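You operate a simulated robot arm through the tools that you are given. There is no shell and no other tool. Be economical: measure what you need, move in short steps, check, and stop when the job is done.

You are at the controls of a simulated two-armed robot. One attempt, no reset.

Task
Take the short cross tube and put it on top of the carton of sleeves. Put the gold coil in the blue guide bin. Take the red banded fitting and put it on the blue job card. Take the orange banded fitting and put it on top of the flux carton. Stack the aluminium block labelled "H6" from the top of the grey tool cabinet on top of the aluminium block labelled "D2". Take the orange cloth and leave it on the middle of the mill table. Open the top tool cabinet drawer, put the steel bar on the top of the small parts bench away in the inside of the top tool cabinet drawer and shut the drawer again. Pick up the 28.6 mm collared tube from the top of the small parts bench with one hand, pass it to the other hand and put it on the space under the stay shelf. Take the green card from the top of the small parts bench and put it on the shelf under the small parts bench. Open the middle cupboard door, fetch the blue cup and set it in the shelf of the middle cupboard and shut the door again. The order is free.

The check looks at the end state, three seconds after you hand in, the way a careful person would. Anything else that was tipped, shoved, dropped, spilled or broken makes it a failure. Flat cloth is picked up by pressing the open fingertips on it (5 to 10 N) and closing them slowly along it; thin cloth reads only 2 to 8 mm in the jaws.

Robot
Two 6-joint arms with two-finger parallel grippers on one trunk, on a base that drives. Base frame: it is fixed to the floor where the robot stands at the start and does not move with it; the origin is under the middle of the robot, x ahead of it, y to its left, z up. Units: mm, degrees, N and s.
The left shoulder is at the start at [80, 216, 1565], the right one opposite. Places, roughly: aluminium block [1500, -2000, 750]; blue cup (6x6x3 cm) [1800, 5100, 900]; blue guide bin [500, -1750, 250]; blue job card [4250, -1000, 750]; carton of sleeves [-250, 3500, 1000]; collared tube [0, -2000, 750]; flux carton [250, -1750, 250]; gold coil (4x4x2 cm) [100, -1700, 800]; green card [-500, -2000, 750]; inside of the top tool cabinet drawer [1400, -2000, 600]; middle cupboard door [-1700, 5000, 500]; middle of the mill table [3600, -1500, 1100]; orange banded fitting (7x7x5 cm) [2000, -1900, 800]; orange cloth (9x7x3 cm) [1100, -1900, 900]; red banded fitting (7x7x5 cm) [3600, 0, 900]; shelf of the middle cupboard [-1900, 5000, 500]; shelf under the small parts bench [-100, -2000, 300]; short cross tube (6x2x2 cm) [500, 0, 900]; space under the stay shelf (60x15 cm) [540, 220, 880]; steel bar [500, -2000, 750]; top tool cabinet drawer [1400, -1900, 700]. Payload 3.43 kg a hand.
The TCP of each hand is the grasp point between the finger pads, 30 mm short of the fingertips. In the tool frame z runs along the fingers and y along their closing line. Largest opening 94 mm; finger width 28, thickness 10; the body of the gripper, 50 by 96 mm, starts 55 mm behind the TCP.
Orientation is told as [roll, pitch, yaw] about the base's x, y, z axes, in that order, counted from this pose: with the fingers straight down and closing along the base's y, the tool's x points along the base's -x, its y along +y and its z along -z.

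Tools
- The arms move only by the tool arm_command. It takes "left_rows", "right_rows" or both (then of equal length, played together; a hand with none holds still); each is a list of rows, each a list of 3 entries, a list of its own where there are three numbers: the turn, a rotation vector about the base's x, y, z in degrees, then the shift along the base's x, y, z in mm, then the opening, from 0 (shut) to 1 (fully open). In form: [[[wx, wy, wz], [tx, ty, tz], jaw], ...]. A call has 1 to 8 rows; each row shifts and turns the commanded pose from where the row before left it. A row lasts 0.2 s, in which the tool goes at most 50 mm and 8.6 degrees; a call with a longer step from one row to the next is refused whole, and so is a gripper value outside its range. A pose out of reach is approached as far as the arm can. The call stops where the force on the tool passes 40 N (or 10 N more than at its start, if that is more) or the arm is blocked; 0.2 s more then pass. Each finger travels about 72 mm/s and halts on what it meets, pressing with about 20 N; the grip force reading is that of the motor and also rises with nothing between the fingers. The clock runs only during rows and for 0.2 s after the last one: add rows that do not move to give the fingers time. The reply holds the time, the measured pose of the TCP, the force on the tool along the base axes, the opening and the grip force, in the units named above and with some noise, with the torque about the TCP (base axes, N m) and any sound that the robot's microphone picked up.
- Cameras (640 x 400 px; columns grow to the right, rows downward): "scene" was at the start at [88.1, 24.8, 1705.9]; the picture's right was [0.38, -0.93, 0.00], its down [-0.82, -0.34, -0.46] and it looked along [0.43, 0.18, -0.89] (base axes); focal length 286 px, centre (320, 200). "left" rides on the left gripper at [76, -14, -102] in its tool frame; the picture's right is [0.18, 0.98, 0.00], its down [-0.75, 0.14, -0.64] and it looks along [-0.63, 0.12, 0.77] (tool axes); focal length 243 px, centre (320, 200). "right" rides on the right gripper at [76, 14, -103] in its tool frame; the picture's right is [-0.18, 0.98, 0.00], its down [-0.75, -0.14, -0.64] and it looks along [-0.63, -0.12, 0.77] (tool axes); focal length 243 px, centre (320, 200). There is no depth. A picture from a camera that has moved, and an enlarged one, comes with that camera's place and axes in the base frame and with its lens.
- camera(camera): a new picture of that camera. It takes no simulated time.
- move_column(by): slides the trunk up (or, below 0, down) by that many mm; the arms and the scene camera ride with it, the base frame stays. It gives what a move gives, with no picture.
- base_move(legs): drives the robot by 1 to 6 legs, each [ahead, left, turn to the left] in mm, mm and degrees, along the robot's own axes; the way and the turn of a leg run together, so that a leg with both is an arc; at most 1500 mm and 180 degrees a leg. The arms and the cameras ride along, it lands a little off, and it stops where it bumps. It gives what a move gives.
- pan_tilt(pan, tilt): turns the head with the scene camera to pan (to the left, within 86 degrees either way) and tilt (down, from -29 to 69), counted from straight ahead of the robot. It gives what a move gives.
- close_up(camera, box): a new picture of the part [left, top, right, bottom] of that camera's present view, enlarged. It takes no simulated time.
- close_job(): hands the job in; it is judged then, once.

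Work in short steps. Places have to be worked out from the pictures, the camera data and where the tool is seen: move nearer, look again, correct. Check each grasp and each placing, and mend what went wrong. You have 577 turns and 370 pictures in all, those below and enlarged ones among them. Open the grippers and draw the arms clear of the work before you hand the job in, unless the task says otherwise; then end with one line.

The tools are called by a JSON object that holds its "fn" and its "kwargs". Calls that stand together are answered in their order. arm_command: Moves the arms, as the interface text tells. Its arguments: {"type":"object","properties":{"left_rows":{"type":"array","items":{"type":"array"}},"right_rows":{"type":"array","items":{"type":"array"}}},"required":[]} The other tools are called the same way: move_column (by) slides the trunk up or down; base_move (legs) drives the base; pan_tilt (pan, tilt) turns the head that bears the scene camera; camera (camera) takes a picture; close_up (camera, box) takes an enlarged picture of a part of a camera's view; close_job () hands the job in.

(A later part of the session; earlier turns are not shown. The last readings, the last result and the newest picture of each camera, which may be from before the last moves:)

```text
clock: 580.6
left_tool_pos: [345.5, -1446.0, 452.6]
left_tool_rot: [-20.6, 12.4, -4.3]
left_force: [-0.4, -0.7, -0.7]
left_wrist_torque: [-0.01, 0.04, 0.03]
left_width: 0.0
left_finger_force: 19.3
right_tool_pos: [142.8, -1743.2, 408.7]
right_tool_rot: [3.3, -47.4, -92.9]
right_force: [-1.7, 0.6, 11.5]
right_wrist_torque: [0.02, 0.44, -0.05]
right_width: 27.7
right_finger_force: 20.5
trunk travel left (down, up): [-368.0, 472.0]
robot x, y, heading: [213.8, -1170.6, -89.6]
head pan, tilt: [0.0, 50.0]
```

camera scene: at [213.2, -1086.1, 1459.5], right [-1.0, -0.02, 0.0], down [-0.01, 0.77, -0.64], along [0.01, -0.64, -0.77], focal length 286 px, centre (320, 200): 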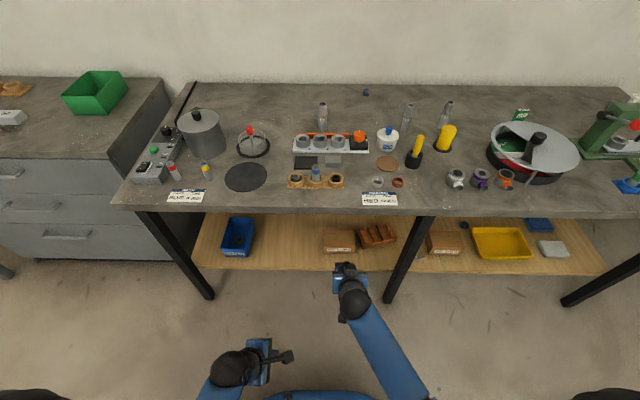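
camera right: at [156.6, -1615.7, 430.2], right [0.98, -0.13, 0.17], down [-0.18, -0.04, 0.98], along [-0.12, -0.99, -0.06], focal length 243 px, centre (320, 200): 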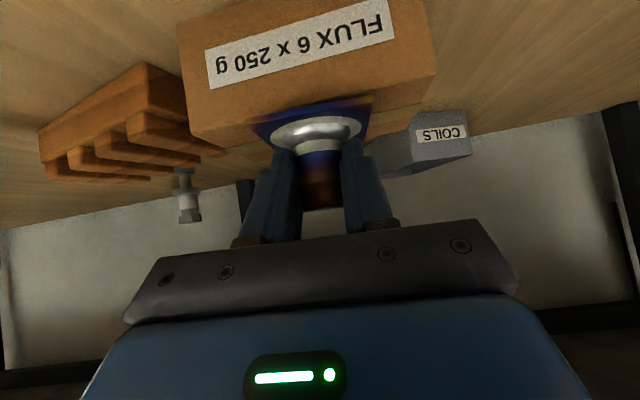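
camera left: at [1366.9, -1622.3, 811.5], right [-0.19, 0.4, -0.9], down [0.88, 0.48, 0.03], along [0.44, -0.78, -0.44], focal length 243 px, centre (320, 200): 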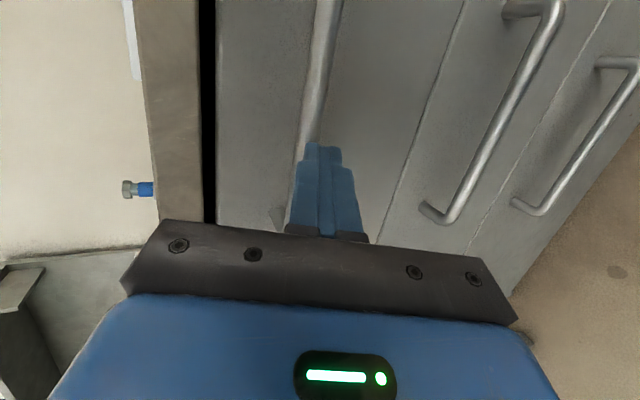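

Contact at carton top z≈368, which puts the carton's centre nearer y≈-1780; I'm ~22 mm too near. Lift, shift, and set down again.

{"fn": "arm_command", "kwargs": {"right_rows": [[[0, 0, 0], [0, 0, 10], 0.2], [[0, 0, 0], [0, -22, 0], 0.2], [[0, 0, 0], [0, 0, 0], 0.2]]}}

{"fn": "camera", "kwargs": {"camera": "right"}}

{"fn": "close_up", "kwargs": {"camera": "scene", "box": [280, 220, 440, 340]}}

```text
clock: 581.4
left_tool_pos: [346.5, -1447.9, 452.4]
left_tool_rot: [-20.5, 12.4, -4.4]
left_force: [0.2, -0.2, -0.1]
left_wrist_torque: [0.01, -0.03, 0.01]
left_width: 0.0
left_finger_force: 20.0
right_tool_pos: [142.9, -1763.0, 418.0]
right_tool_rot: [3.2, -47.0, -92.8]
right_force: [-0.5, 0.4, -1.5]
right_wrist_torque: [0.03, 0.02, 0.0]
right_width: 27.9
right_finger_force: 20.0
trunk travel left (down, up): [-368.0, 472.0]
robot x, y, heading: [216.9, -1167.8, -89.6]
head pan, tilt: [0.0, 50.0]
```

```text
159 pictures are left
camera right: at [157.0, -1636.8, 432.6], right [0.98, -0.13, 0.17], down [-0.18, -0.04, 0.98], along [-0.12, -0.99, -0.06], focal length 243 px, centre (320, 200)
```

right: 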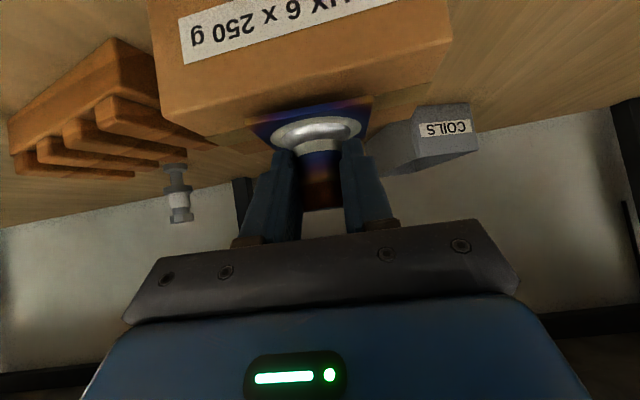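

```text
3.33 times, centred on (360, 280) of scene
camera zoom: at [214.2, -1275.3, 1294.5], right [-1.0, -0.01, 0.0], down [-0.01, 0.77, -0.64], along [0.0, -0.64, -0.77], focal length 955 px, centre (187, -67)
```

zoom: 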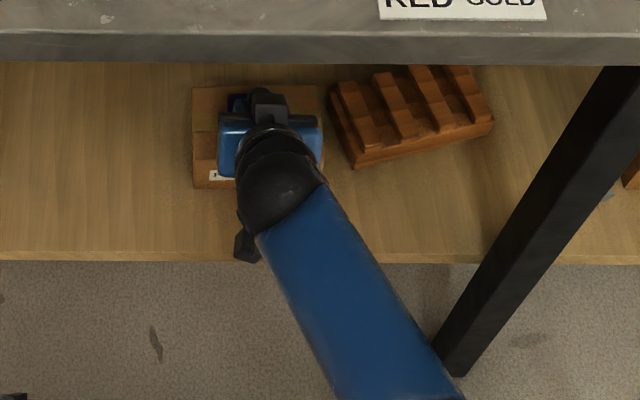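

Now centred (carton y -1737…-1825). Lower to contact and release.

{"fn": "arm_command", "kwargs": {"right_rows": [[[0, 0, 0], [0, 0, -7], 0.2], [[0, 0, 0], [0, 0, -3], 0.2], [[0, 0, 0], [0, 0, 0], 0.2]]}}

{"fn": "arm_command", "kwargs": {"right_rows": [[[0, 0, 0], [0, 0, -1], 0.2], [[0, 0, 0], [0, 0, 0], 0.4], [[0, 0, 0], [0, 0, 0], 0.6], [[0, 0, 0], [0, 0, 0], 0.7], [[0, 0, 0], [0, 0, 0], 0.7]]}}

{"fn": "camera", "kwargs": {"camera": "right"}}

```text
clock: 582.2
left_tool_pos: [345.6, -1446.9, 454.1]
left_tool_rot: [-20.5, 12.4, -4.5]
left_force: [0.7, 0.4, -0.5]
left_wrist_torque: [-0.01, -0.01, 0.03]
left_width: 0.1
left_finger_force: 19.6
right_tool_pos: [142.3, -1765.1, 410.6]
right_tool_rot: [3.1, -47.3, -92.8]
right_force: [-1.5, -0.2, 8.8]
right_wrist_torque: [0.22, 0.36, -0.02]
right_width: 27.7
right_finger_force: 20.1
trunk travel left (down, up): [-368.0, 472.0]
robot x, y, heading: [213.2, -1170.3, -89.6]
head pan, tilt: [0.0, 50.0]
```

```text
clock: 583.4
left_tool_pos: [346.6, -1446.4, 452.3]
left_tool_rot: [-20.5, 12.2, -4.4]
left_force: [0.2, 0.5, 0.0]
left_wrist_torque: [0.01, 0.02, 0.03]
left_width: 0.0
left_finger_force: 20.5
right_tool_pos: [141.6, -1763.6, 405.4]
right_tool_rot: [3.1, -47.1, -92.8]
right_force: [1.2, 0.1, 1.5]
right_wrist_torque: [-0.04, 0.04, 0.01]
right_width: 65.5
right_finger_force: 0.0
trunk travel left (down, up): [-368.0, 472.0]
robot x, y, heading: [216.1, -1169.6, -89.5]
head pan, tilt: [0.0, 50.0]
```

```text
157 pictures are left
camera right: at [156.6, -1637.3, 421.0], right [0.98, -0.13, 0.17], down [-0.18, -0.04, 0.98], along [-0.12, -0.99, -0.06], focal length 243 px, centre (320, 200)
```

right: 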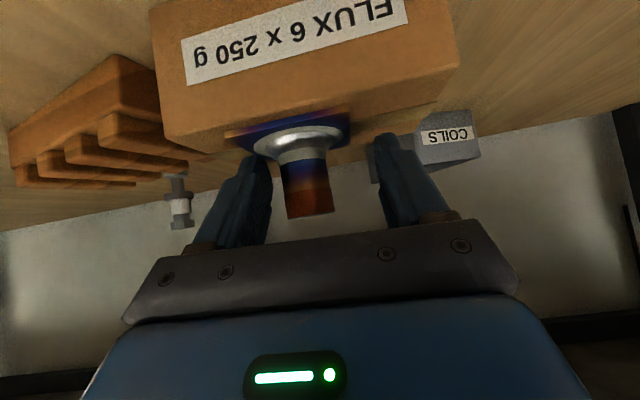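

Fitting stands on the carton. Withdraw straight back.

{"fn": "arm_command", "kwargs": {"right_rows": [[[0, 0, 0], [0, 20, 4], 0.8], [[0, 0, 0], [0, 40, 6], 0.8], [[0, 0, 0], [0, 45, 10], 0.8], [[0, 0, 0], [0, 30, 10], 0.8]]}}

{"fn": "camera", "kwargs": {"camera": "right"}}

{"fn": "base_move", "kwargs": {"legs": [[-200, 0, 0]]}}

{"fn": "close_up", "kwargs": {"camera": "scene", "box": [280, 200, 440, 320]}}

```text
clock: 584.4
left_tool_pos: [346.5, -1448.2, 453.0]
left_tool_rot: [-20.5, 12.4, -4.4]
left_force: [-0.6, -0.1, -0.1]
left_wrist_torque: [0.0, 0.02, -0.01]
left_width: 0.2
left_finger_force: 20.2
right_tool_pos: [141.4, -1629.3, 436.2]
right_tool_rot: [3.1, -47.2, -92.8]
right_force: [-1.0, -0.8, 0.3]
right_wrist_torque: [-0.01, 0.02, -0.01]
right_width: 75.3
right_finger_force: 0.0
trunk travel left (down, up): [-368.0, 472.0]
robot x, y, heading: [215.0, -1165.8, -89.6]
head pan, tilt: [0.0, 50.0]
```

```text
156 pictures are left
camera right: at [155.3, -1502.2, 451.3], right [0.98, -0.13, 0.17], down [-0.18, -0.04, 0.98], along [-0.12, -0.99, -0.06], focal length 243 px, centre (320, 200)
```

right: 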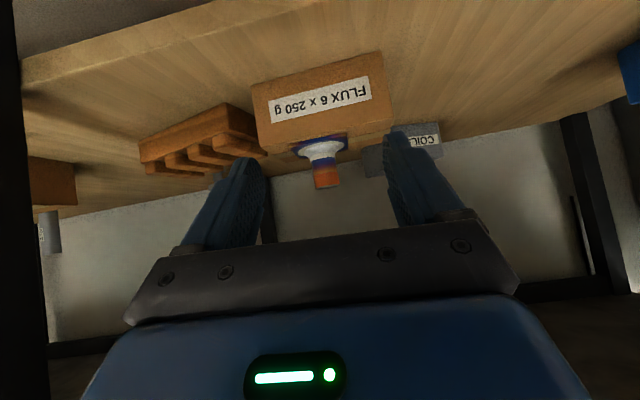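

```text
clock: 586.0
left_tool_pos: [344.9, -1244.8, 452.5]
left_tool_rot: [-20.5, 12.4, -4.5]
left_force: [0.1, 0.8, -0.9]
left_wrist_torque: [0.01, -0.02, 0.01]
left_width: 0.2
left_finger_force: 19.8
right_tool_pos: [138.5, -1427.4, 435.6]
right_tool_rot: [3.1, -47.1, -93.0]
right_force: [0.9, -0.6, 0.0]
right_wrist_torque: [-0.01, 0.02, 0.02]
right_width: 75.2
right_finger_force: 0.1
trunk travel left (down, up): [-368.0, 472.0]
robot x, y, heading: [214.1, -966.2, -89.4]
head pan, tilt: [0.0, 50.0]
```

```text
3.33 times, centred on (360, 260) of scene
camera zoom: at [213.0, -1072.5, 1294.6], right [-1.0, 0.0, 0.0], down [0.0, 0.77, -0.64], along [0.0, -0.64, -0.77], focal length 955 px, centre (187, 0)
```

zoom: 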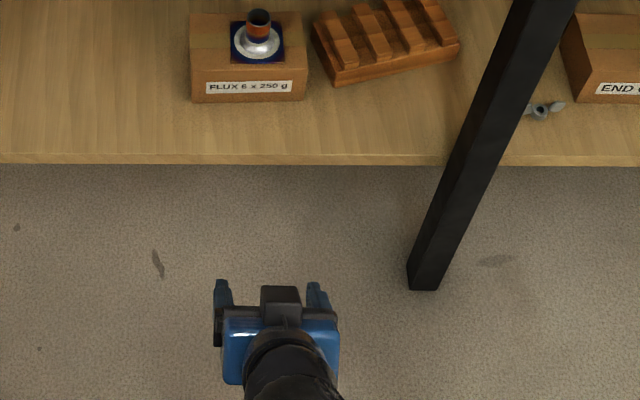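

Perfect. Next the green card. Raise the trunk, straighten the right hand to ~10° tilt and go to look at it.

{"fn": "move_column", "kwargs": {"by": 400}}

{"fn": "arm_command", "kwargs": {"right_rows": [[[8, 0, 0], [0, -10, 10], 0.6], [[8, 0, 0], [0, -10, 10], 0.6], [[8, 0, 0], [0, -10, 10], 0.6], [[8, 0, 0], [0, -10, 10], 0.6], [[6, 0, 0], [0, -10, 10], 0.6], [[0, 0, 0], [0, -10, 20], 0.6], [[0, 0, 0], [0, -10, 20], 0.6]]}}

{"fn": "base_move", "kwargs": {"legs": [[0, -640, 0]]}}

{"fn": "pan_tilt", "kwargs": {"pan": 0, "tilt": 42}}

{"fn": "camera", "kwargs": {"camera": "scene"}}

```text
clock: 589.9
left_tool_pos: [345.5, -1245.3, 852.9]
left_tool_rot: [-20.5, 12.4, -4.5]
left_force: [-0.5, 0.0, -0.1]
left_wrist_torque: [-0.02, -0.01, -0.03]
left_width: 0.0
left_finger_force: 19.9
right_tool_pos: [138.3, -1426.6, 834.8]
right_tool_rot: [3.2, -47.1, -92.9]
right_force: [0.4, -0.1, 0.4]
right_wrist_torque: [-0.01, -0.01, 0.04]
right_width: 75.2
right_finger_force: 0.0
trunk travel left (down, up): [-768.0, 72.0]
robot x, y, heading: [213.7, -967.9, -89.7]
head pan, tilt: [0.0, 50.0]
```

```text
clock: 591.5
left_tool_pos: [344.6, -1246.2, 852.5]
left_tool_rot: [-20.5, 12.5, -4.5]
left_force: [-1.0, 0.1, -0.5]
left_wrist_torque: [0.02, 0.02, 0.01]
left_width: 0.0
left_finger_force: 20.0
right_tool_pos: [139.0, -1496.3, 926.7]
right_tool_rot: [1.3, -9.2, -92.0]
right_force: [-0.6, 0.3, -0.8]
right_wrist_torque: [-0.01, 0.01, -0.03]
right_width: 56.4
right_finger_force: 0.2
trunk travel left (down, up): [-768.0, 72.0]
robot x, y, heading: [212.2, -968.6, -89.8]
head pan, tilt: [0.0, 50.0]
```

```text
clock: 595.1
left_tool_pos: [-301.9, -1250.8, 852.3]
left_tool_rot: [-20.4, 12.5, -3.9]
left_force: [0.2, 0.7, 0.9]
left_wrist_torque: [0.02, 0.01, 0.0]
left_width: 0.1
left_finger_force: 19.9
right_tool_pos: [-505.9, -1504.9, 926.1]
right_tool_rot: [1.2, -9.0, -91.3]
right_force: [0.3, 0.8, -0.1]
right_wrist_torque: [-0.02, 0.04, 0.0]
right_width: 56.7
right_finger_force: 0.1
trunk travel left (down, up): [-768.0, 72.0]
robot x, y, heading: [-439.4, -973.7, -89.0]
head pan, tilt: [0.0, 50.0]
```

```text
clock: 595.8
left_tool_pos: [-302.3, -1250.7, 853.3]
left_tool_rot: [-20.5, 12.6, -3.9]
left_force: [-0.3, -0.7, -0.2]
left_wrist_torque: [-0.01, 0.0, 0.03]
left_width: 0.0
left_finger_force: 20.0
right_tool_pos: [-505.6, -1504.5, 926.3]
right_tool_rot: [1.3, -9.2, -91.3]
right_force: [-0.9, -0.3, 0.3]
right_wrist_torque: [-0.03, 0.02, -0.05]
right_width: 56.1
right_finger_force: 0.2
trunk travel left (down, up): [-768.0, 72.0]
robot x, y, heading: [-433.6, -974.8, -89.0]
head pan, tilt: [0.0, 42.0]
```

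```text
154 pictures are left
camera scene: at [-435.9, -1086.7, 1705.7], right [-1.0, -0.02, 0.0], down [-0.01, 0.67, -0.74], along [0.01, -0.74, -0.67], focal length 286 px, centre (320, 200)
```

scene: 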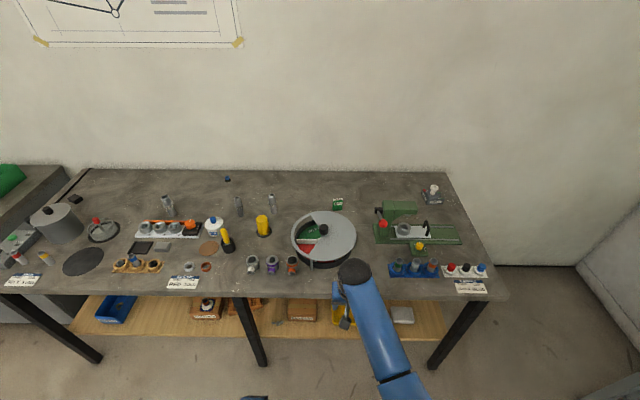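

{"fn": "close_up", "kwargs": {"camera": "scene", "box": [285, 190, 385, 265]}}

```text
5.33 times, centred on (335, 228) of scene
camera zoom: at [-435.9, -1086.7, 1705.7], right [-1.0, -0.02, 0.0], down [-0.01, 0.67, -0.74], along [0.01, -0.74, -0.67], focal length 1528 px, centre (240, 53)
```

zoom: 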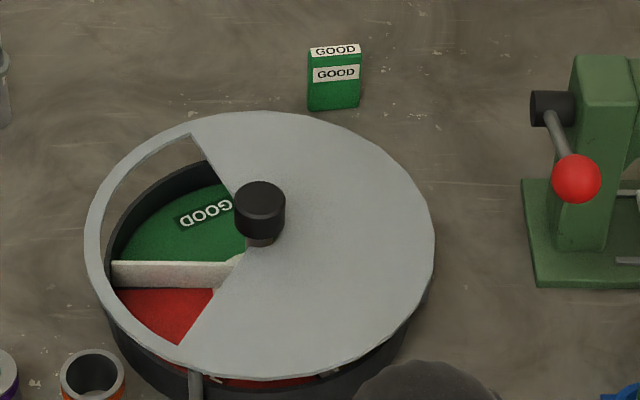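

The green card is a small upright block (≈44×15×60) at ≈[-502,-2004]. Raise high, then reach over the round tray to it.

{"fn": "move_column", "kwargs": {"by": 70}}

{"fn": "arm_command", "kwargs": {"right_rows": [[[0, 0, 0], [0, -20, 25], 0.7], [[0, 0, 0], [0, -20, 20], 0.7], [[0, 0, 0], [0, 0, 0], 0.7]]}}

{"fn": "base_move", "kwargs": {"legs": [[300, 0, -1]]}}

{"fn": "camera", "kwargs": {"camera": "right"}}

```text
clock: 596.9
left_tool_pos: [-302.3, -1251.1, 922.2]
left_tool_rot: [-20.4, 12.4, -3.8]
left_force: [0.1, -0.1, 0.5]
left_wrist_torque: [0.01, 0.01, -0.03]
left_width: 0.2
left_finger_force: 20.0
right_tool_pos: [-506.7, -1504.4, 995.6]
right_tool_rot: [1.4, -9.2, -91.3]
right_force: [-0.6, 0.9, -0.2]
right_wrist_torque: [0.01, 0.01, 0.01]
right_width: 56.4
right_finger_force: 0.1
trunk travel left (down, up): [-838.0, 2.0]
robot x, y, heading: [-435.3, -971.7, -89.3]
head pan, tilt: [0.0, 42.0]
```

```text
clock: 597.6
left_tool_pos: [-303.6, -1250.6, 922.7]
left_tool_rot: [-20.5, 12.4, -3.8]
left_force: [-0.2, 0.4, 0.1]
left_wrist_torque: [-0.03, 0.02, 0.0]
left_width: 0.0
left_finger_force: 19.8
right_tool_pos: [-506.4, -1543.9, 1041.8]
right_tool_rot: [1.2, -9.1, -91.3]
right_force: [-0.3, 0.2, -0.1]
right_wrist_torque: [-0.01, -0.01, -0.04]
right_width: 65.9
right_finger_force: 0.1
trunk travel left (down, up): [-838.0, 2.0]
robot x, y, heading: [-441.2, -971.4, -89.3]
head pan, tilt: [0.0, 42.0]
```

```text
clock: 599.7
left_tool_pos: [-303.4, -1556.4, 922.4]
left_tool_rot: [-20.7, 12.5, -4.6]
left_force: [-0.7, 0.2, 0.8]
left_wrist_torque: [-0.02, 0.01, 0.02]
left_width: 0.1
left_finger_force: 19.8
right_tool_pos: [-510.5, -1846.6, 1043.1]
right_tool_rot: [1.3, -9.3, -92.1]
right_force: [0.0, 0.0, -0.1]
right_wrist_torque: [-0.03, 0.03, -0.01]
right_width: 65.8
right_finger_force: 0.1
trunk travel left (down, up): [-838.0, 2.0]
robot x, y, heading: [-431.4, -1281.7, -89.9]
head pan, tilt: [0.0, 42.0]
```

```text
152 pictures are left
camera right: at [-495.1, -1756.4, 1132.8], right [0.98, -0.21, 0.05], down [-0.18, -0.63, 0.75], along [-0.13, -0.74, -0.66], focal length 243 px, centre (320, 200)
```

right: 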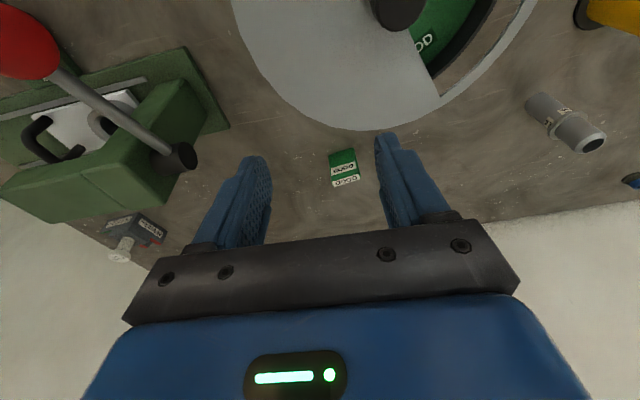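

Card top at ≈[-499,-2009]. Pull the left hand back, extend the right hand over the card.

{"fn": "arm_command", "kwargs": {"right_rows": [[[0, 0, 0], [4, -40, 0], 0.7], [[0, 0, 0], [4, -40, 0], 0.7], [[0, 0, 0], [3, -40, 0], 0.7], [[0, 0, 0], [0, -36, 0], 0.7], [[0, 0, 0], [0, 0, 0], 0.7]], "left_rows": [[[0, 0, 0], [0, 30, 0], 0], [[0, 0, 0], [0, 30, 0], 0], [[0, 0, 0], [0, 0, 0], 0], [[0, 0, 0], [0, 0, 0], 0], [[0, 0, 0], [0, 0, 0], 0]]}}

{"fn": "move_column", "kwargs": {"by": -90}}

{"fn": "camera", "kwargs": {"camera": "right"}}

```text
clock: 600.9
left_tool_pos: [-303.1, -1497.1, 922.6]
left_tool_rot: [-20.6, 12.6, -4.7]
left_force: [-0.5, 0.1, -0.7]
left_wrist_torque: [0.01, 0.04, 0.0]
left_width: 0.0
left_finger_force: 19.9
right_tool_pos: [-498.9, -2004.0, 1041.6]
right_tool_rot: [1.3, -9.2, -91.9]
right_force: [0.8, -0.9, -0.7]
right_wrist_torque: [-0.02, 0.02, 0.02]
right_width: 65.8
right_finger_force: 0.0
trunk travel left (down, up): [-838.0, 2.0]
robot x, y, heading: [-437.6, -1280.4, -89.7]
head pan, tilt: [0.0, 42.0]
```

```text
clock: 602.2
left_tool_pos: [-304.2, -1497.3, 833.0]
left_tool_rot: [-20.5, 12.5, -4.6]
left_force: [-0.8, -0.5, -0.6]
left_wrist_torque: [0.02, -0.04, 0.0]
left_width: 0.0
left_finger_force: 19.9
right_tool_pos: [-499.9, -2004.1, 951.7]
right_tool_rot: [1.3, -9.1, -92.1]
right_force: [0.7, -0.2, 0.0]
right_wrist_torque: [-0.02, -0.01, -0.02]
right_width: 65.6
right_finger_force: 0.0
trunk travel left (down, up): [-748.0, 92.0]
robot x, y, heading: [-431.4, -1279.6, -89.7]
head pan, tilt: [0.0, 42.0]
```

```text
151 pictures are left
camera right: at [-484.5, -1914.1, 1041.3], right [0.98, -0.21, 0.05], down [-0.18, -0.64, 0.75], along [-0.13, -0.74, -0.66], focal length 243 px, centre (320, 200)
```

right: 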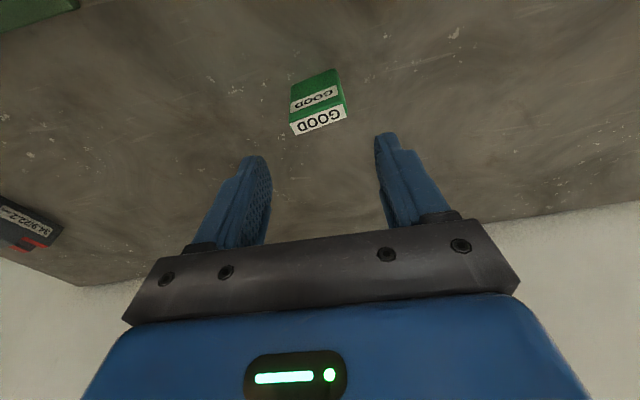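

Card top at [-496,-2006,885]. Lower by trunk and grip.

{"fn": "arm_command", "kwargs": {"right_rows": [[[0, 0, 0], [4, 0, 0], 0.7], [[0, 0, 0], [0, 0, 0], 0.7]]}}

{"fn": "move_column", "kwargs": {"by": -60}}

{"fn": "arm_command", "kwargs": {"right_rows": [[[0, 0, 0], [0, 0, 0], 0.55], [[0, 0, 0], [0, 0, 0], 0.3], [[0, 0, 0], [0, 0, 0], 0.3], [[0, 0, 0], [0, 0, 0], 0.3]]}}

{"fn": "camera", "kwargs": {"camera": "right"}}

```text
clock: 602.8
left_tool_pos: [-303.4, -1497.5, 832.2]
left_tool_rot: [-20.5, 12.5, -4.5]
left_force: [-0.1, 0.1, 0.6]
left_wrist_torque: [0.01, 0.01, 0.0]
left_width: 0.0
left_finger_force: 20.3
right_tool_pos: [-494.9, -2003.8, 951.8]
right_tool_rot: [1.3, -9.2, -92.0]
right_force: [-0.1, 0.0, 0.1]
right_wrist_torque: [-0.04, -0.02, 0.0]
right_width: 65.5
right_finger_force: 0.1
trunk travel left (down, up): [-748.0, 92.0]
robot x, y, heading: [-433.2, -1278.8, -89.9]
head pan, tilt: [0.0, 42.0]
```

```text
clock: 603.8
left_tool_pos: [-302.7, -1497.0, 772.8]
left_tool_rot: [-20.5, 12.4, -4.6]
left_force: [0.5, -0.4, 0.2]
left_wrist_torque: [0.0, 0.04, 0.02]
left_width: 0.0
left_finger_force: 20.1
right_tool_pos: [-494.8, -2004.0, 892.0]
right_tool_rot: [1.3, -9.1, -92.0]
right_force: [0.8, 0.0, 0.1]
right_wrist_torque: [0.01, -0.01, 0.01]
right_width: 65.5
right_finger_force: 0.1
trunk travel left (down, up): [-688.0, 152.0]
robot x, y, heading: [-433.3, -1279.0, -89.6]
head pan, tilt: [0.0, 42.0]
```

```text
clock: 604.8
left_tool_pos: [-303.5, -1497.9, 771.9]
left_tool_rot: [-20.6, 12.4, -4.7]
left_force: [0.0, 0.1, 0.9]
left_wrist_torque: [0.02, 0.01, 0.01]
left_width: 0.0
left_finger_force: 19.7
right_tool_pos: [-494.8, -2004.5, 892.6]
right_tool_rot: [1.2, -9.2, -92.1]
right_force: [-0.4, -1.0, -0.1]
right_wrist_torque: [0.0, 0.04, 0.01]
right_width: 44.8
right_finger_force: 19.9
trunk travel left (down, up): [-688.0, 152.0]
robot x, y, heading: [-434.3, -1276.5, -89.7]
head pan, tilt: [0.0, 42.0]
```

```text
150 pictures are left
camera right: at [-480.7, -1914.1, 982.0], right [0.98, -0.21, 0.05], down [-0.18, -0.64, 0.75], along [-0.13, -0.74, -0.66], focal length 243 px, centre (320, 200)
```

right: 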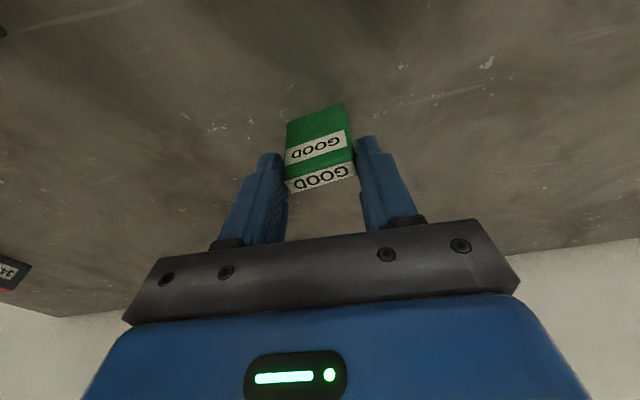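

Card gripped (45 mm). Lift, back up to bring it over the free strip at the bench front, and set it down to re-grip tilted.

{"fn": "move_column", "kwargs": {"by": 140}}

{"fn": "base_move", "kwargs": {"legs": [[-372, 0, 0]]}}

{"fn": "camera", "kwargs": {"camera": "right"}}

{"fn": "camera", "kwargs": {"camera": "scene"}}

```text
clock: 606.4
left_tool_pos: [-303.1, -1496.8, 911.2]
left_tool_rot: [-20.6, 12.5, -4.6]
left_force: [0.6, -1.0, 0.7]
left_wrist_torque: [0.04, -0.04, -0.03]
left_width: 0.0
left_finger_force: 20.6
right_tool_pos: [-496.0, -2005.5, 1031.4]
right_tool_rot: [1.3, -9.1, -92.1]
right_force: [-0.5, 0.8, -0.1]
right_wrist_torque: [0.0, 0.0, -0.02]
right_width: 44.3
right_finger_force: 20.2
trunk travel left (down, up): [-828.0, 12.0]
robot x, y, heading: [-433.3, -1283.4, -89.5]
head pan, tilt: [0.0, 42.0]
```

```text
clock: 608.8
left_tool_pos: [-305.4, -1125.1, 911.1]
left_tool_rot: [-20.3, 12.5, -4.7]
left_force: [-0.3, 0.2, -0.7]
left_wrist_torque: [0.03, 0.01, -0.03]
left_width: 0.0
left_finger_force: 19.5
right_tool_pos: [-497.8, -1631.6, 1029.8]
right_tool_rot: [1.3, -8.9, -92.2]
right_force: [-0.2, -0.7, -0.2]
right_wrist_torque: [0.03, 0.01, 0.01]
right_width: 44.1
right_finger_force: 19.8
trunk travel left (down, up): [-828.0, 12.0]
robot x, y, heading: [-436.3, -902.9, -90.2]
head pan, tilt: [0.0, 42.0]
```

```text
149 pictures are left
camera right: at [-483.2, -1541.5, 1120.1], right [0.97, -0.22, 0.05], down [-0.18, -0.64, 0.75], along [-0.13, -0.74, -0.66], focal length 243 px, centre (320, 200)
```

right: 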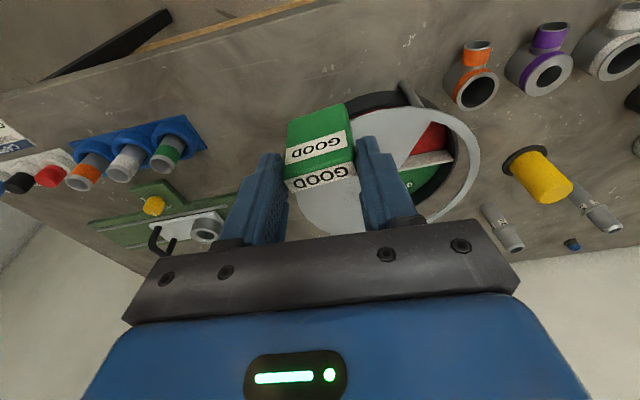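

```text
148 pictures are left
camera scene: at [-436.0, -1022.0, 1765.3], right [-1.0, 0.0, 0.0], down [0.0, 0.67, -0.74], along [0.0, -0.74, -0.67], focal length 286 px, centre (320, 200)
```

scene: 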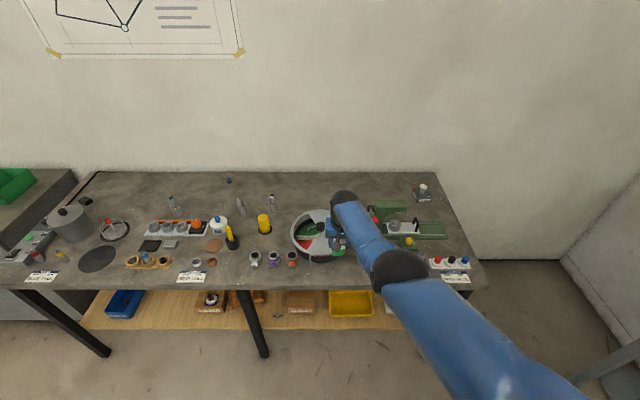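

Strip is free at y≈-1633. Lower the card there.

{"fn": "move_column", "kwargs": {"by": -132}}

{"fn": "move_column", "kwargs": {"by": -4}}

{"fn": "move_column", "kwargs": {"by": -3}}

{"fn": "camera", "kwargs": {"camera": "right"}}

```text
clock: 610.4
left_tool_pos: [-304.4, -1122.0, 780.3]
left_tool_rot: [-20.4, 12.4, -4.7]
left_force: [0.7, 0.0, -0.1]
left_wrist_torque: [0.01, 0.0, 0.01]
left_width: 0.0
left_finger_force: 20.0
right_tool_pos: [-498.4, -1628.8, 900.4]
right_tool_rot: [1.3, -9.1, -92.3]
right_force: [-0.1, -0.2, -0.8]
right_wrist_torque: [0.0, 0.0, 0.0]
right_width: 43.8
right_finger_force: 20.1
trunk travel left (down, up): [-696.0, 144.0]
robot x, y, heading: [-435.5, -905.0, -90.0]
head pan, tilt: [0.0, 42.0]
```

```text
clock: 611.0
left_tool_pos: [-306.2, -1123.6, 775.8]
left_tool_rot: [-20.5, 12.5, -4.6]
left_force: [0.1, 0.3, -0.3]
left_wrist_torque: [-0.01, 0.03, 0.05]
left_width: 0.0
left_finger_force: 20.2
right_tool_pos: [-498.4, -1629.8, 896.4]
right_tool_rot: [1.2, -9.1, -92.2]
right_force: [-1.1, 0.3, -0.3]
right_wrist_torque: [0.01, 0.0, 0.01]
right_width: 44.2
right_finger_force: 19.7
trunk travel left (down, up): [-692.0, 148.0]
robot x, y, heading: [-435.8, -900.7, -89.8]
head pan, tilt: [0.0, 42.0]
```

```text
clock: 611.5
left_tool_pos: [-305.9, -1124.1, 773.6]
left_tool_rot: [-20.5, 12.6, -4.7]
left_force: [0.0, 0.4, -0.3]
left_wrist_torque: [0.01, -0.01, -0.01]
left_width: 0.0
left_finger_force: 19.7
right_tool_pos: [-498.0, -1628.7, 892.1]
right_tool_rot: [1.3, -9.1, -92.2]
right_force: [-0.7, 1.1, -0.4]
right_wrist_torque: [-0.01, 0.01, 0.01]
right_width: 43.9
right_finger_force: 19.9
trunk travel left (down, up): [-689.0, 151.0]
robot x, y, heading: [-435.2, -901.6, -90.1]
head pan, tilt: [0.0, 42.0]
```

```text
147 pictures are left
camera right: at [-483.2, -1538.9, 982.8], right [0.97, -0.22, 0.05], down [-0.18, -0.64, 0.75], along [-0.13, -0.74, -0.66], focal length 243 px, centre (320, 200)
```

right: 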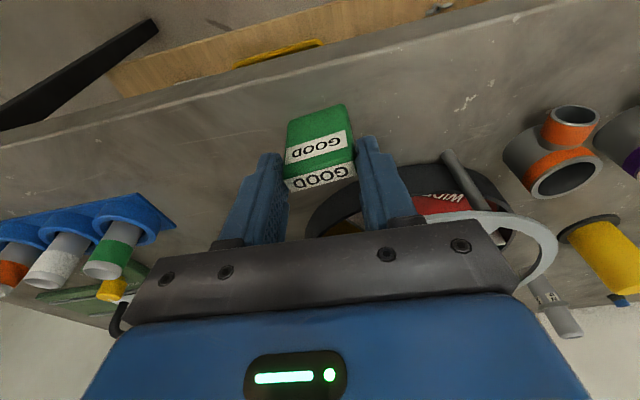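

{"fn": "move_column", "kwargs": {"by": -2}}

{"fn": "move_column", "kwargs": {"by": -2}}

```text
clock: 612.0
left_tool_pos: [-305.3, -1122.5, 770.1]
left_tool_rot: [-20.5, 12.4, -4.9]
left_force: [-0.2, -0.7, -0.3]
left_wrist_torque: [-0.02, 0.01, 0.02]
left_width: 0.0
left_finger_force: 20.1
right_tool_pos: [-497.9, -1629.2, 893.0]
right_tool_rot: [1.3, -9.3, -92.2]
right_force: [-0.8, 0.7, 7.3]
right_wrist_torque: [0.0, 0.17, -0.01]
right_width: 44.2
right_finger_force: 19.7
trunk travel left (down, up): [-687.0, 153.0]
robot x, y, heading: [-433.8, -902.6, -90.2]
head pan, tilt: [0.0, 42.0]
```

```text
clock: 612.5
left_tool_pos: [-305.3, -1122.0, 770.5]
left_tool_rot: [-20.6, 12.5, -4.9]
left_force: [-0.3, 0.9, 0.1]
left_wrist_torque: [0.02, -0.02, -0.02]
left_width: 0.0
left_finger_force: 20.2
right_tool_pos: [-496.8, -1629.6, 892.2]
right_tool_rot: [1.4, -9.4, -92.2]
right_force: [0.1, -1.8, 15.0]
right_wrist_torque: [-0.11, 0.3, 0.05]
right_width: 44.5
right_finger_force: 19.8
trunk travel left (down, up): [-685.0, 155.0]
robot x, y, heading: [-433.5, -903.7, -89.7]
head pan, tilt: [0.0, 42.0]
```

Standing. Release, rise, tilt the hand to ~47°, and look.

{"fn": "arm_command", "kwargs": {"right_rows": [[[0, 0, 0], [0, 0, 1], 0.6], [[0, 0, 0], [0, 0, 0], 0.75], [[0, 0, 0], [0, 0, 0], 0.75]]}}

{"fn": "move_column", "kwargs": {"by": 95}}

{"fn": "arm_command", "kwargs": {"right_rows": [[[-8, 0, 0], [0, 25, 0], 0.75], [[-8, 0, 0], [0, 25, 0], 0.75], [[-8, 0, 0], [0, 25, 0], 0.75], [[-8, 0, 0], [0, 25, -10], 0.75], [[-6, 0, 0], [0, 25, -10], 0.75], [[0, 0, 0], [0, 0, -30], 0.75], [[0, 0, 0], [0, 0, 0], 0.75]]}}

{"fn": "camera", "kwargs": {"camera": "right"}}

```text
clock: 613.3
left_tool_pos: [-304.5, -1123.4, 770.3]
left_tool_rot: [-20.5, 12.4, -4.7]
left_force: [-0.3, -1.1, -0.2]
left_wrist_torque: [-0.02, 0.01, -0.03]
left_width: 0.0
left_finger_force: 20.0
right_tool_pos: [-497.1, -1628.8, 889.5]
right_tool_rot: [1.4, -9.2, -92.2]
right_force: [-0.1, -0.5, 0.2]
right_wrist_torque: [0.0, -0.02, 0.01]
right_width: 70.5
right_finger_force: 0.0
trunk travel left (down, up): [-685.0, 155.0]
robot x, y, heading: [-435.8, -902.8, -89.6]
head pan, tilt: [0.0, 42.0]
```

```text
clock: 614.6
left_tool_pos: [-305.3, -1122.6, 864.2]
left_tool_rot: [-20.6, 12.5, -4.7]
left_force: [0.9, -0.2, 0.2]
left_wrist_torque: [0.0, -0.02, 0.01]
left_width: 0.0
left_finger_force: 19.8
right_tool_pos: [-498.0, -1629.9, 984.7]
right_tool_rot: [1.3, -9.1, -92.2]
right_force: [0.5, -0.1, -0.8]
right_wrist_torque: [0.0, 0.0, -0.01]
right_width: 70.4
right_finger_force: 0.1
trunk travel left (down, up): [-780.0, 60.0]
robot x, y, heading: [-438.5, -899.3, -90.1]
head pan, tilt: [0.0, 42.0]
```

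```text
clock: 616.2
left_tool_pos: [-304.2, -1123.0, 865.1]
left_tool_rot: [-20.5, 12.5, -4.7]
left_force: [0.7, 0.0, -0.1]
left_wrist_torque: [-0.03, 0.02, -0.02]
left_width: 0.0
left_finger_force: 20.2
right_tool_pos: [-496.0, -1505.0, 934.7]
right_tool_rot: [3.3, -47.2, -93.3]
right_force: [-0.5, -0.4, -0.1]
right_wrist_torque: [0.04, -0.01, 0.0]
right_width: 70.4
right_finger_force: 0.1
trunk travel left (down, up): [-780.0, 60.0]
robot x, y, heading: [-439.0, -907.0, -90.2]
head pan, tilt: [0.0, 42.0]
```

```text
146 pictures are left
camera right: at [-481.9, -1378.8, 950.1], right [0.97, -0.14, 0.17], down [-0.18, -0.04, 0.98], along [-0.13, -0.99, -0.06], focal length 243 px, centre (320, 200)
```

right: 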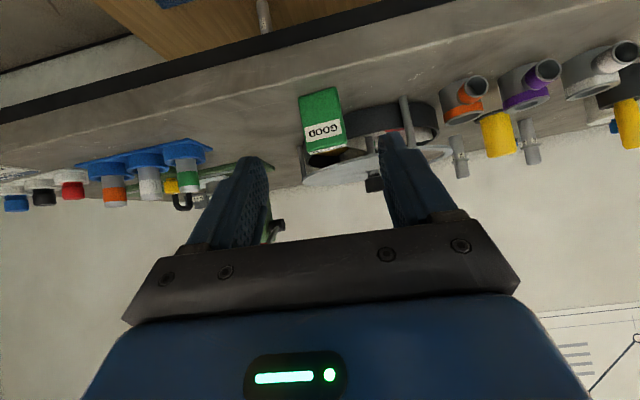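

Card stands at ≈[-498,-1631]. Approach tilted and grip mid-height.

{"fn": "arm_command", "kwargs": {"right_rows": [[[0, 0, 0], [-1, -15, -35], 0.75], [[0, 0, 0], [-1, -20, -25], 0.75], [[0, 0, 0], [0, -35, -6], 0.75], [[0, 0, 0], [0, -40, 0], 0.75], [[0, 0, 0], [0, 0, 0], 0.75]]}}

{"fn": "camera", "kwargs": {"camera": "right"}}

```text
clock: 617.4
left_tool_pos: [-304.9, -1123.0, 863.2]
left_tool_rot: [-20.5, 12.5, -4.7]
left_force: [-0.5, 0.2, -0.9]
left_wrist_torque: [0.0, 0.0, 0.0]
left_width: 0.0
left_finger_force: 20.5
right_tool_pos: [-499.7, -1613.0, 871.2]
right_tool_rot: [3.3, -47.2, -93.2]
right_force: [-0.4, 0.3, 1.0]
right_wrist_torque: [-0.03, 0.02, -0.01]
right_width: 70.7
right_finger_force: 0.0
trunk travel left (down, up): [-780.0, 60.0]
robot x, y, heading: [-431.2, -904.1, -90.1]
head pan, tilt: [0.0, 42.0]
```

```text
145 pictures are left
camera right: at [-485.6, -1488.1, 885.0], right [0.97, -0.14, 0.17], down [-0.18, -0.04, 0.98], along [-0.13, -0.99, -0.06], focal length 243 px, centre (320, 200)
```

right: 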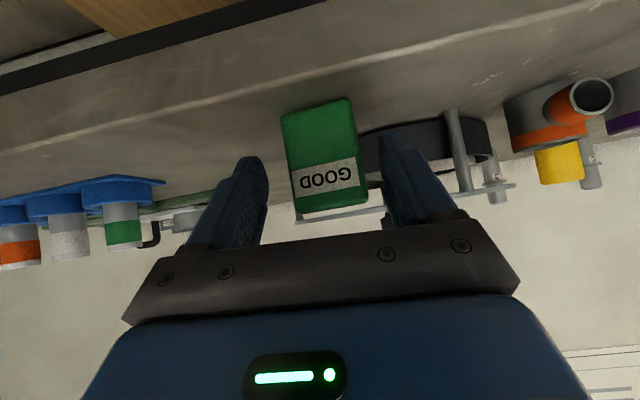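

{"fn": "arm_command", "kwargs": {"right_rows": [[[0, 0, 0], [1, -6, -2], 0.75], [[0, 0, 0], [0, 0, 0], 0.55], [[0, 0, 0], [0, 0, 0], 0.35], [[0, 0, 0], [0, 0, 0], 0.35], [[0, 0, 0], [0, 0, 0], 0.35]]}}

{"fn": "arm_command", "kwargs": {"right_rows": [[[0, 0, 0], [0, 0, 20], 0.35], [[0, 0, 0], [0, 10, 35], 0.35], [[0, 0, 0], [0, 40, 20], 0.35], [[0, 0, 0], [0, 45, 0], 0.35], [[0, 0, 0], [0, 30, 0], 0.35]]}}

{"fn": "camera", "kwargs": {"camera": "right"}}

```text
clock: 618.6
left_tool_pos: [-304.7, -1122.7, 864.6]
left_tool_rot: [-20.5, 12.5, -4.7]
left_force: [-0.1, 0.2, -0.1]
left_wrist_torque: [-0.01, -0.01, 0.01]
left_width: 0.0
left_finger_force: 20.0
right_tool_pos: [-500.4, -1619.7, 867.1]
right_tool_rot: [3.3, -47.1, -93.2]
right_force: [0.2, -0.2, -0.2]
right_wrist_torque: [0.01, 0.0, -0.01]
right_width: 47.8
right_finger_force: 20.0
trunk travel left (down, up): [-780.0, 60.0]
robot x, y, heading: [-434.6, -905.0, -90.0]
head pan, tilt: [0.0, 42.0]
```

```text
clock: 619.8
left_tool_pos: [-305.7, -1121.6, 863.3]
left_tool_rot: [-20.5, 12.5, -4.8]
left_force: [-0.8, 0.3, -0.3]
left_wrist_torque: [0.01, 0.02, -0.01]
left_width: 0.3
left_finger_force: 20.0
right_tool_pos: [-498.7, -1494.0, 945.4]
right_tool_rot: [3.3, -47.2, -93.2]
right_force: [-0.2, -0.8, 0.1]
right_wrist_torque: [-0.03, -0.01, 0.01]
right_width: 47.9
right_finger_force: 19.8
trunk travel left (down, up): [-780.0, 60.0]
robot x, y, heading: [-435.9, -903.1, -90.0]
head pan, tilt: [0.0, 42.0]
```

```text
144 pictures are left
camera right: at [-484.3, -1367.9, 959.5], right [0.98, -0.14, 0.17], down [-0.18, -0.04, 0.98], along [-0.13, -0.99, -0.06], focal length 243 px, centre (320, 200)
```

right: 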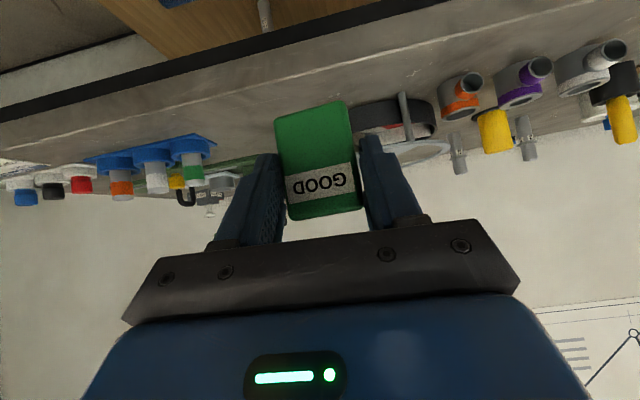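

Card held upright. Raise the left hand, travel to x≈440, and lower the trunk for the shelf.

{"fn": "arm_command", "kwargs": {"left_rows": [[[0, 0, 0], [0, 0, 40], 0], [[0, 0, 0], [0, 0, 40], 0], [[0, 0, 0], [0, 0, 20], 0]]}}

{"fn": "base_move", "kwargs": {"legs": [[0, 880, 0]]}}

{"fn": "move_column", "kwargs": {"by": -400}}

{"fn": "move_column", "kwargs": {"by": -75}}

{"fn": "camera", "kwargs": {"camera": "right"}}

{"fn": "camera", "kwargs": {"camera": "scene"}}

```text
clock: 620.6
left_tool_pos: [-304.9, -1123.6, 965.0]
left_tool_rot: [-20.5, 12.4, -4.7]
left_force: [0.2, -0.1, 0.4]
left_wrist_torque: [-0.01, -0.01, 0.01]
left_width: 0.0
left_finger_force: 19.6
right_tool_pos: [-499.2, -1496.0, 943.8]
right_tool_rot: [3.4, -47.1, -93.2]
right_force: [0.5, 0.4, -0.1]
right_wrist_torque: [0.0, 0.02, -0.01]
right_width: 47.7
right_finger_force: 20.0
trunk travel left (down, up): [-780.0, 60.0]
robot x, y, heading: [-435.3, -904.6, -90.2]
head pan, tilt: [0.0, 42.0]
```

```text
clock: 625.2
left_tool_pos: [562.7, -1127.4, 964.0]
left_tool_rot: [-20.5, 12.4, -5.1]
left_force: [-0.9, -0.1, -0.1]
left_wrist_torque: [-0.04, -0.04, 0.02]
left_width: 0.0
left_finger_force: 19.9
right_tool_pos: [366.1, -1496.8, 943.7]
right_tool_rot: [3.4, -47.1, -93.7]
right_force: [0.7, 1.2, -0.5]
right_wrist_torque: [0.02, 0.01, 0.03]
right_width: 47.4
right_finger_force: 19.7
trunk travel left (down, up): [-780.0, 60.0]
robot x, y, heading: [433.7, -910.3, -90.1]
head pan, tilt: [0.0, 42.0]
```

```text
clock: 629.0
left_tool_pos: [562.9, -1126.8, 563.3]
left_tool_rot: [-20.5, 12.5, -5.1]
left_force: [-0.3, 0.1, -0.2]
left_wrist_torque: [-0.02, -0.02, -0.01]
left_width: 0.0
left_finger_force: 20.2
right_tool_pos: [365.9, -1496.7, 544.8]
right_tool_rot: [3.3, -47.1, -93.6]
right_force: [-0.2, 1.0, 0.5]
right_wrist_torque: [0.04, 0.02, -0.01]
right_width: 47.4
right_finger_force: 20.1
trunk travel left (down, up): [-380.0, 460.0]
robot x, y, heading: [437.4, -904.2, -90.3]
head pan, tilt: [0.0, 42.0]
```

```text
clock: 630.2
left_tool_pos: [563.6, -1126.7, 488.9]
left_tool_rot: [-20.5, 12.5, -5.1]
left_force: [-0.5, -0.1, 0.5]
left_wrist_torque: [0.0, -0.02, 0.05]
left_width: 0.0
left_finger_force: 19.6
right_tool_pos: [366.5, -1496.2, 468.3]
right_tool_rot: [3.3, -47.1, -93.6]
right_force: [-0.7, -0.5, 0.1]
right_wrist_torque: [-0.01, -0.01, 0.01]
right_width: 47.3
right_finger_force: 20.6
trunk travel left (down, up): [-305.0, 535.0]
robot x, y, heading: [433.1, -900.3, -90.3]
head pan, tilt: [0.0, 42.0]
```

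```text
143 pictures are left
camera right: at [382.3, -1370.6, 484.1], right [0.97, -0.15, 0.17], down [-0.18, -0.04, 0.98], along [-0.14, -0.99, -0.06], focal length 243 px, centre (320, 200)
```

right: 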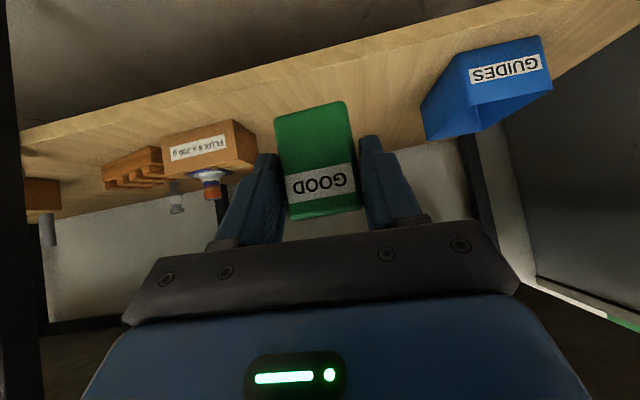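

```text
142 pictures are left
camera scene: at [433.0, -1019.5, 1242.8], right [-1.0, 0.01, 0.0], down [0.0, 0.67, -0.74], along [0.0, -0.74, -0.67], focal length 286 px, centre (320, 200)
```

scene: 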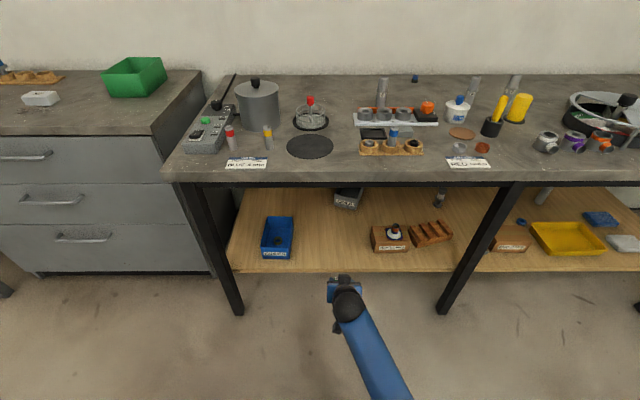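

Free shelf space between the bin and the flux carton. Move in.

{"fn": "base_move", "kwargs": {"legs": [[205, 0, 0]]}}

{"fn": "arm_command", "kwargs": {"right_rows": [[[0, 0, 0], [0, -35, -20], 0.35], [[0, 0, 0], [0, 0, -20], 0.35], [[0, 0, 0], [0, 0, -20], 0.35], [[0, 0, 0], [0, 0, -15], 0.35], [[0, 0, 0], [0, 0, 0], 0.35]]}}

{"fn": "camera", "kwargs": {"camera": "right"}}

```text
clock: 631.8
left_tool_pos: [561.2, -1329.2, 488.8]
left_tool_rot: [-20.4, 12.5, -5.2]
left_force: [0.2, -0.2, -1.0]
left_wrist_torque: [0.01, 0.03, 0.06]
left_width: 0.1
left_finger_force: 20.3
right_tool_pos: [365.0, -1699.2, 468.2]
right_tool_rot: [3.3, -47.0, -93.7]
right_force: [0.5, -0.3, 0.1]
right_wrist_torque: [0.02, 0.04, 0.01]
right_width: 47.4
right_finger_force: 20.0
trunk travel left (down, up): [-305.0, 535.0]
robot x, y, heading: [430.9, -1107.7, -90.4]
head pan, tilt: [0.0, 42.0]
```

```text
clock: 633.0
left_tool_pos: [561.2, -1328.5, 488.7]
left_tool_rot: [-20.4, 12.6, -5.2]
left_force: [0.1, 1.2, 0.4]
left_wrist_torque: [0.02, 0.0, 0.02]
left_width: 0.2
left_finger_force: 19.5
right_tool_pos: [364.7, -1734.3, 394.2]
right_tool_rot: [3.3, -47.1, -93.6]
right_force: [0.5, 0.4, -1.8]
right_wrist_torque: [0.02, 0.0, 0.0]
right_width: 47.2
right_finger_force: 19.6
trunk travel left (down, up): [-305.0, 535.0]
robot x, y, heading: [433.4, -1104.4, -90.2]
head pan, tilt: [0.0, 42.0]
```

```text
141 pictures are left
camera right: at [380.4, -1608.0, 409.5], right [0.97, -0.15, 0.17], down [-0.18, -0.04, 0.98], along [-0.14, -0.99, -0.06], focal length 243 px, centre (320, 200)
```

right: 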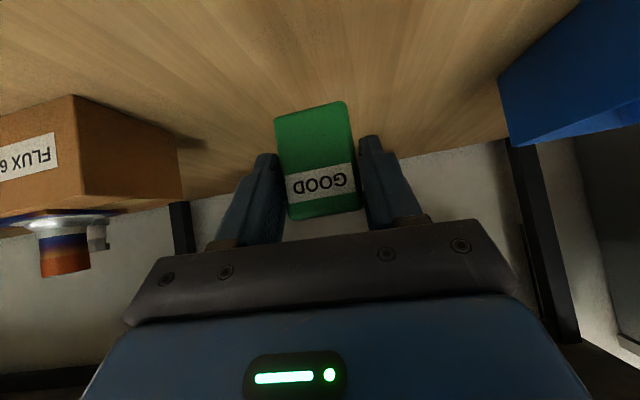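

Shelf z≈298, so contact near TCP 343. Lower.

{"fn": "arm_command", "kwargs": {"right_rows": [[[0, 0, 0], [0, 0, -20], 0.35], [[0, 0, 0], [0, 0, -15], 0.35], [[0, 0, 0], [0, 0, -6], 0.35], [[0, 0, 0], [0, 0, 0], 0.35]]}}

{"fn": "arm_command", "kwargs": {"right_rows": [[[0, 0, 0], [0, 0, -4], 0.35], [[0, 0, 0], [0, 0, 0], 0.35]]}}

{"fn": "arm_command", "kwargs": {"right_rows": [[[0, 0, 0], [0, 0, -3], 0.35], [[0, 0, 0], [0, 0, 0], 0.35]]}}

```text
clock: 634.0
left_tool_pos: [562.8, -1330.1, 490.2]
left_tool_rot: [-20.5, 12.6, -5.2]
left_force: [-0.3, -0.5, 0.7]
left_wrist_torque: [-0.03, 0.02, 0.01]
left_width: 0.0
left_finger_force: 19.8
right_tool_pos: [365.6, -1733.9, 352.5]
right_tool_rot: [3.4, -47.1, -93.7]
right_force: [0.4, 0.1, -0.1]
right_wrist_torque: [0.0, 0.0, 0.0]
right_width: 47.6
right_finger_force: 19.6
trunk travel left (down, up): [-305.0, 535.0]
robot x, y, heading: [436.8, -1108.8, -90.4]
head pan, tilt: [0.0, 42.0]
```

```text
clock: 634.6
left_tool_pos: [561.8, -1330.1, 489.6]
left_tool_rot: [-20.4, 12.6, -5.2]
left_force: [-0.8, 0.8, 0.6]
left_wrist_torque: [-0.05, -0.03, -0.01]
left_width: 0.0
left_finger_force: 20.3
right_tool_pos: [365.2, -1734.4, 349.3]
right_tool_rot: [3.4, -47.1, -93.6]
right_force: [0.0, -0.1, -0.8]
right_wrist_torque: [0.03, 0.0, -0.02]
right_width: 47.5
right_finger_force: 20.2
trunk travel left (down, up): [-305.0, 535.0]
robot x, y, heading: [436.9, -1109.0, -90.8]
head pan, tilt: [0.0, 42.0]
```

```text
clock: 635.2
left_tool_pos: [561.8, -1328.6, 489.2]
left_tool_rot: [-20.5, 12.4, -5.2]
left_force: [1.3, 0.2, -0.3]
left_wrist_torque: [0.0, -0.01, 0.04]
left_width: 0.0
left_finger_force: 19.8
right_tool_pos: [364.4, -1734.0, 346.3]
right_tool_rot: [3.4, -47.3, -93.7]
right_force: [1.1, 0.1, 7.2]
right_wrist_torque: [-0.06, 0.14, 0.06]
right_width: 47.4
right_finger_force: 20.3
trunk travel left (down, up): [-305.0, 535.0]
robot x, y, heading: [432.4, -1106.4, -90.5]
head pan, tilt: [0.0, 42.0]
```

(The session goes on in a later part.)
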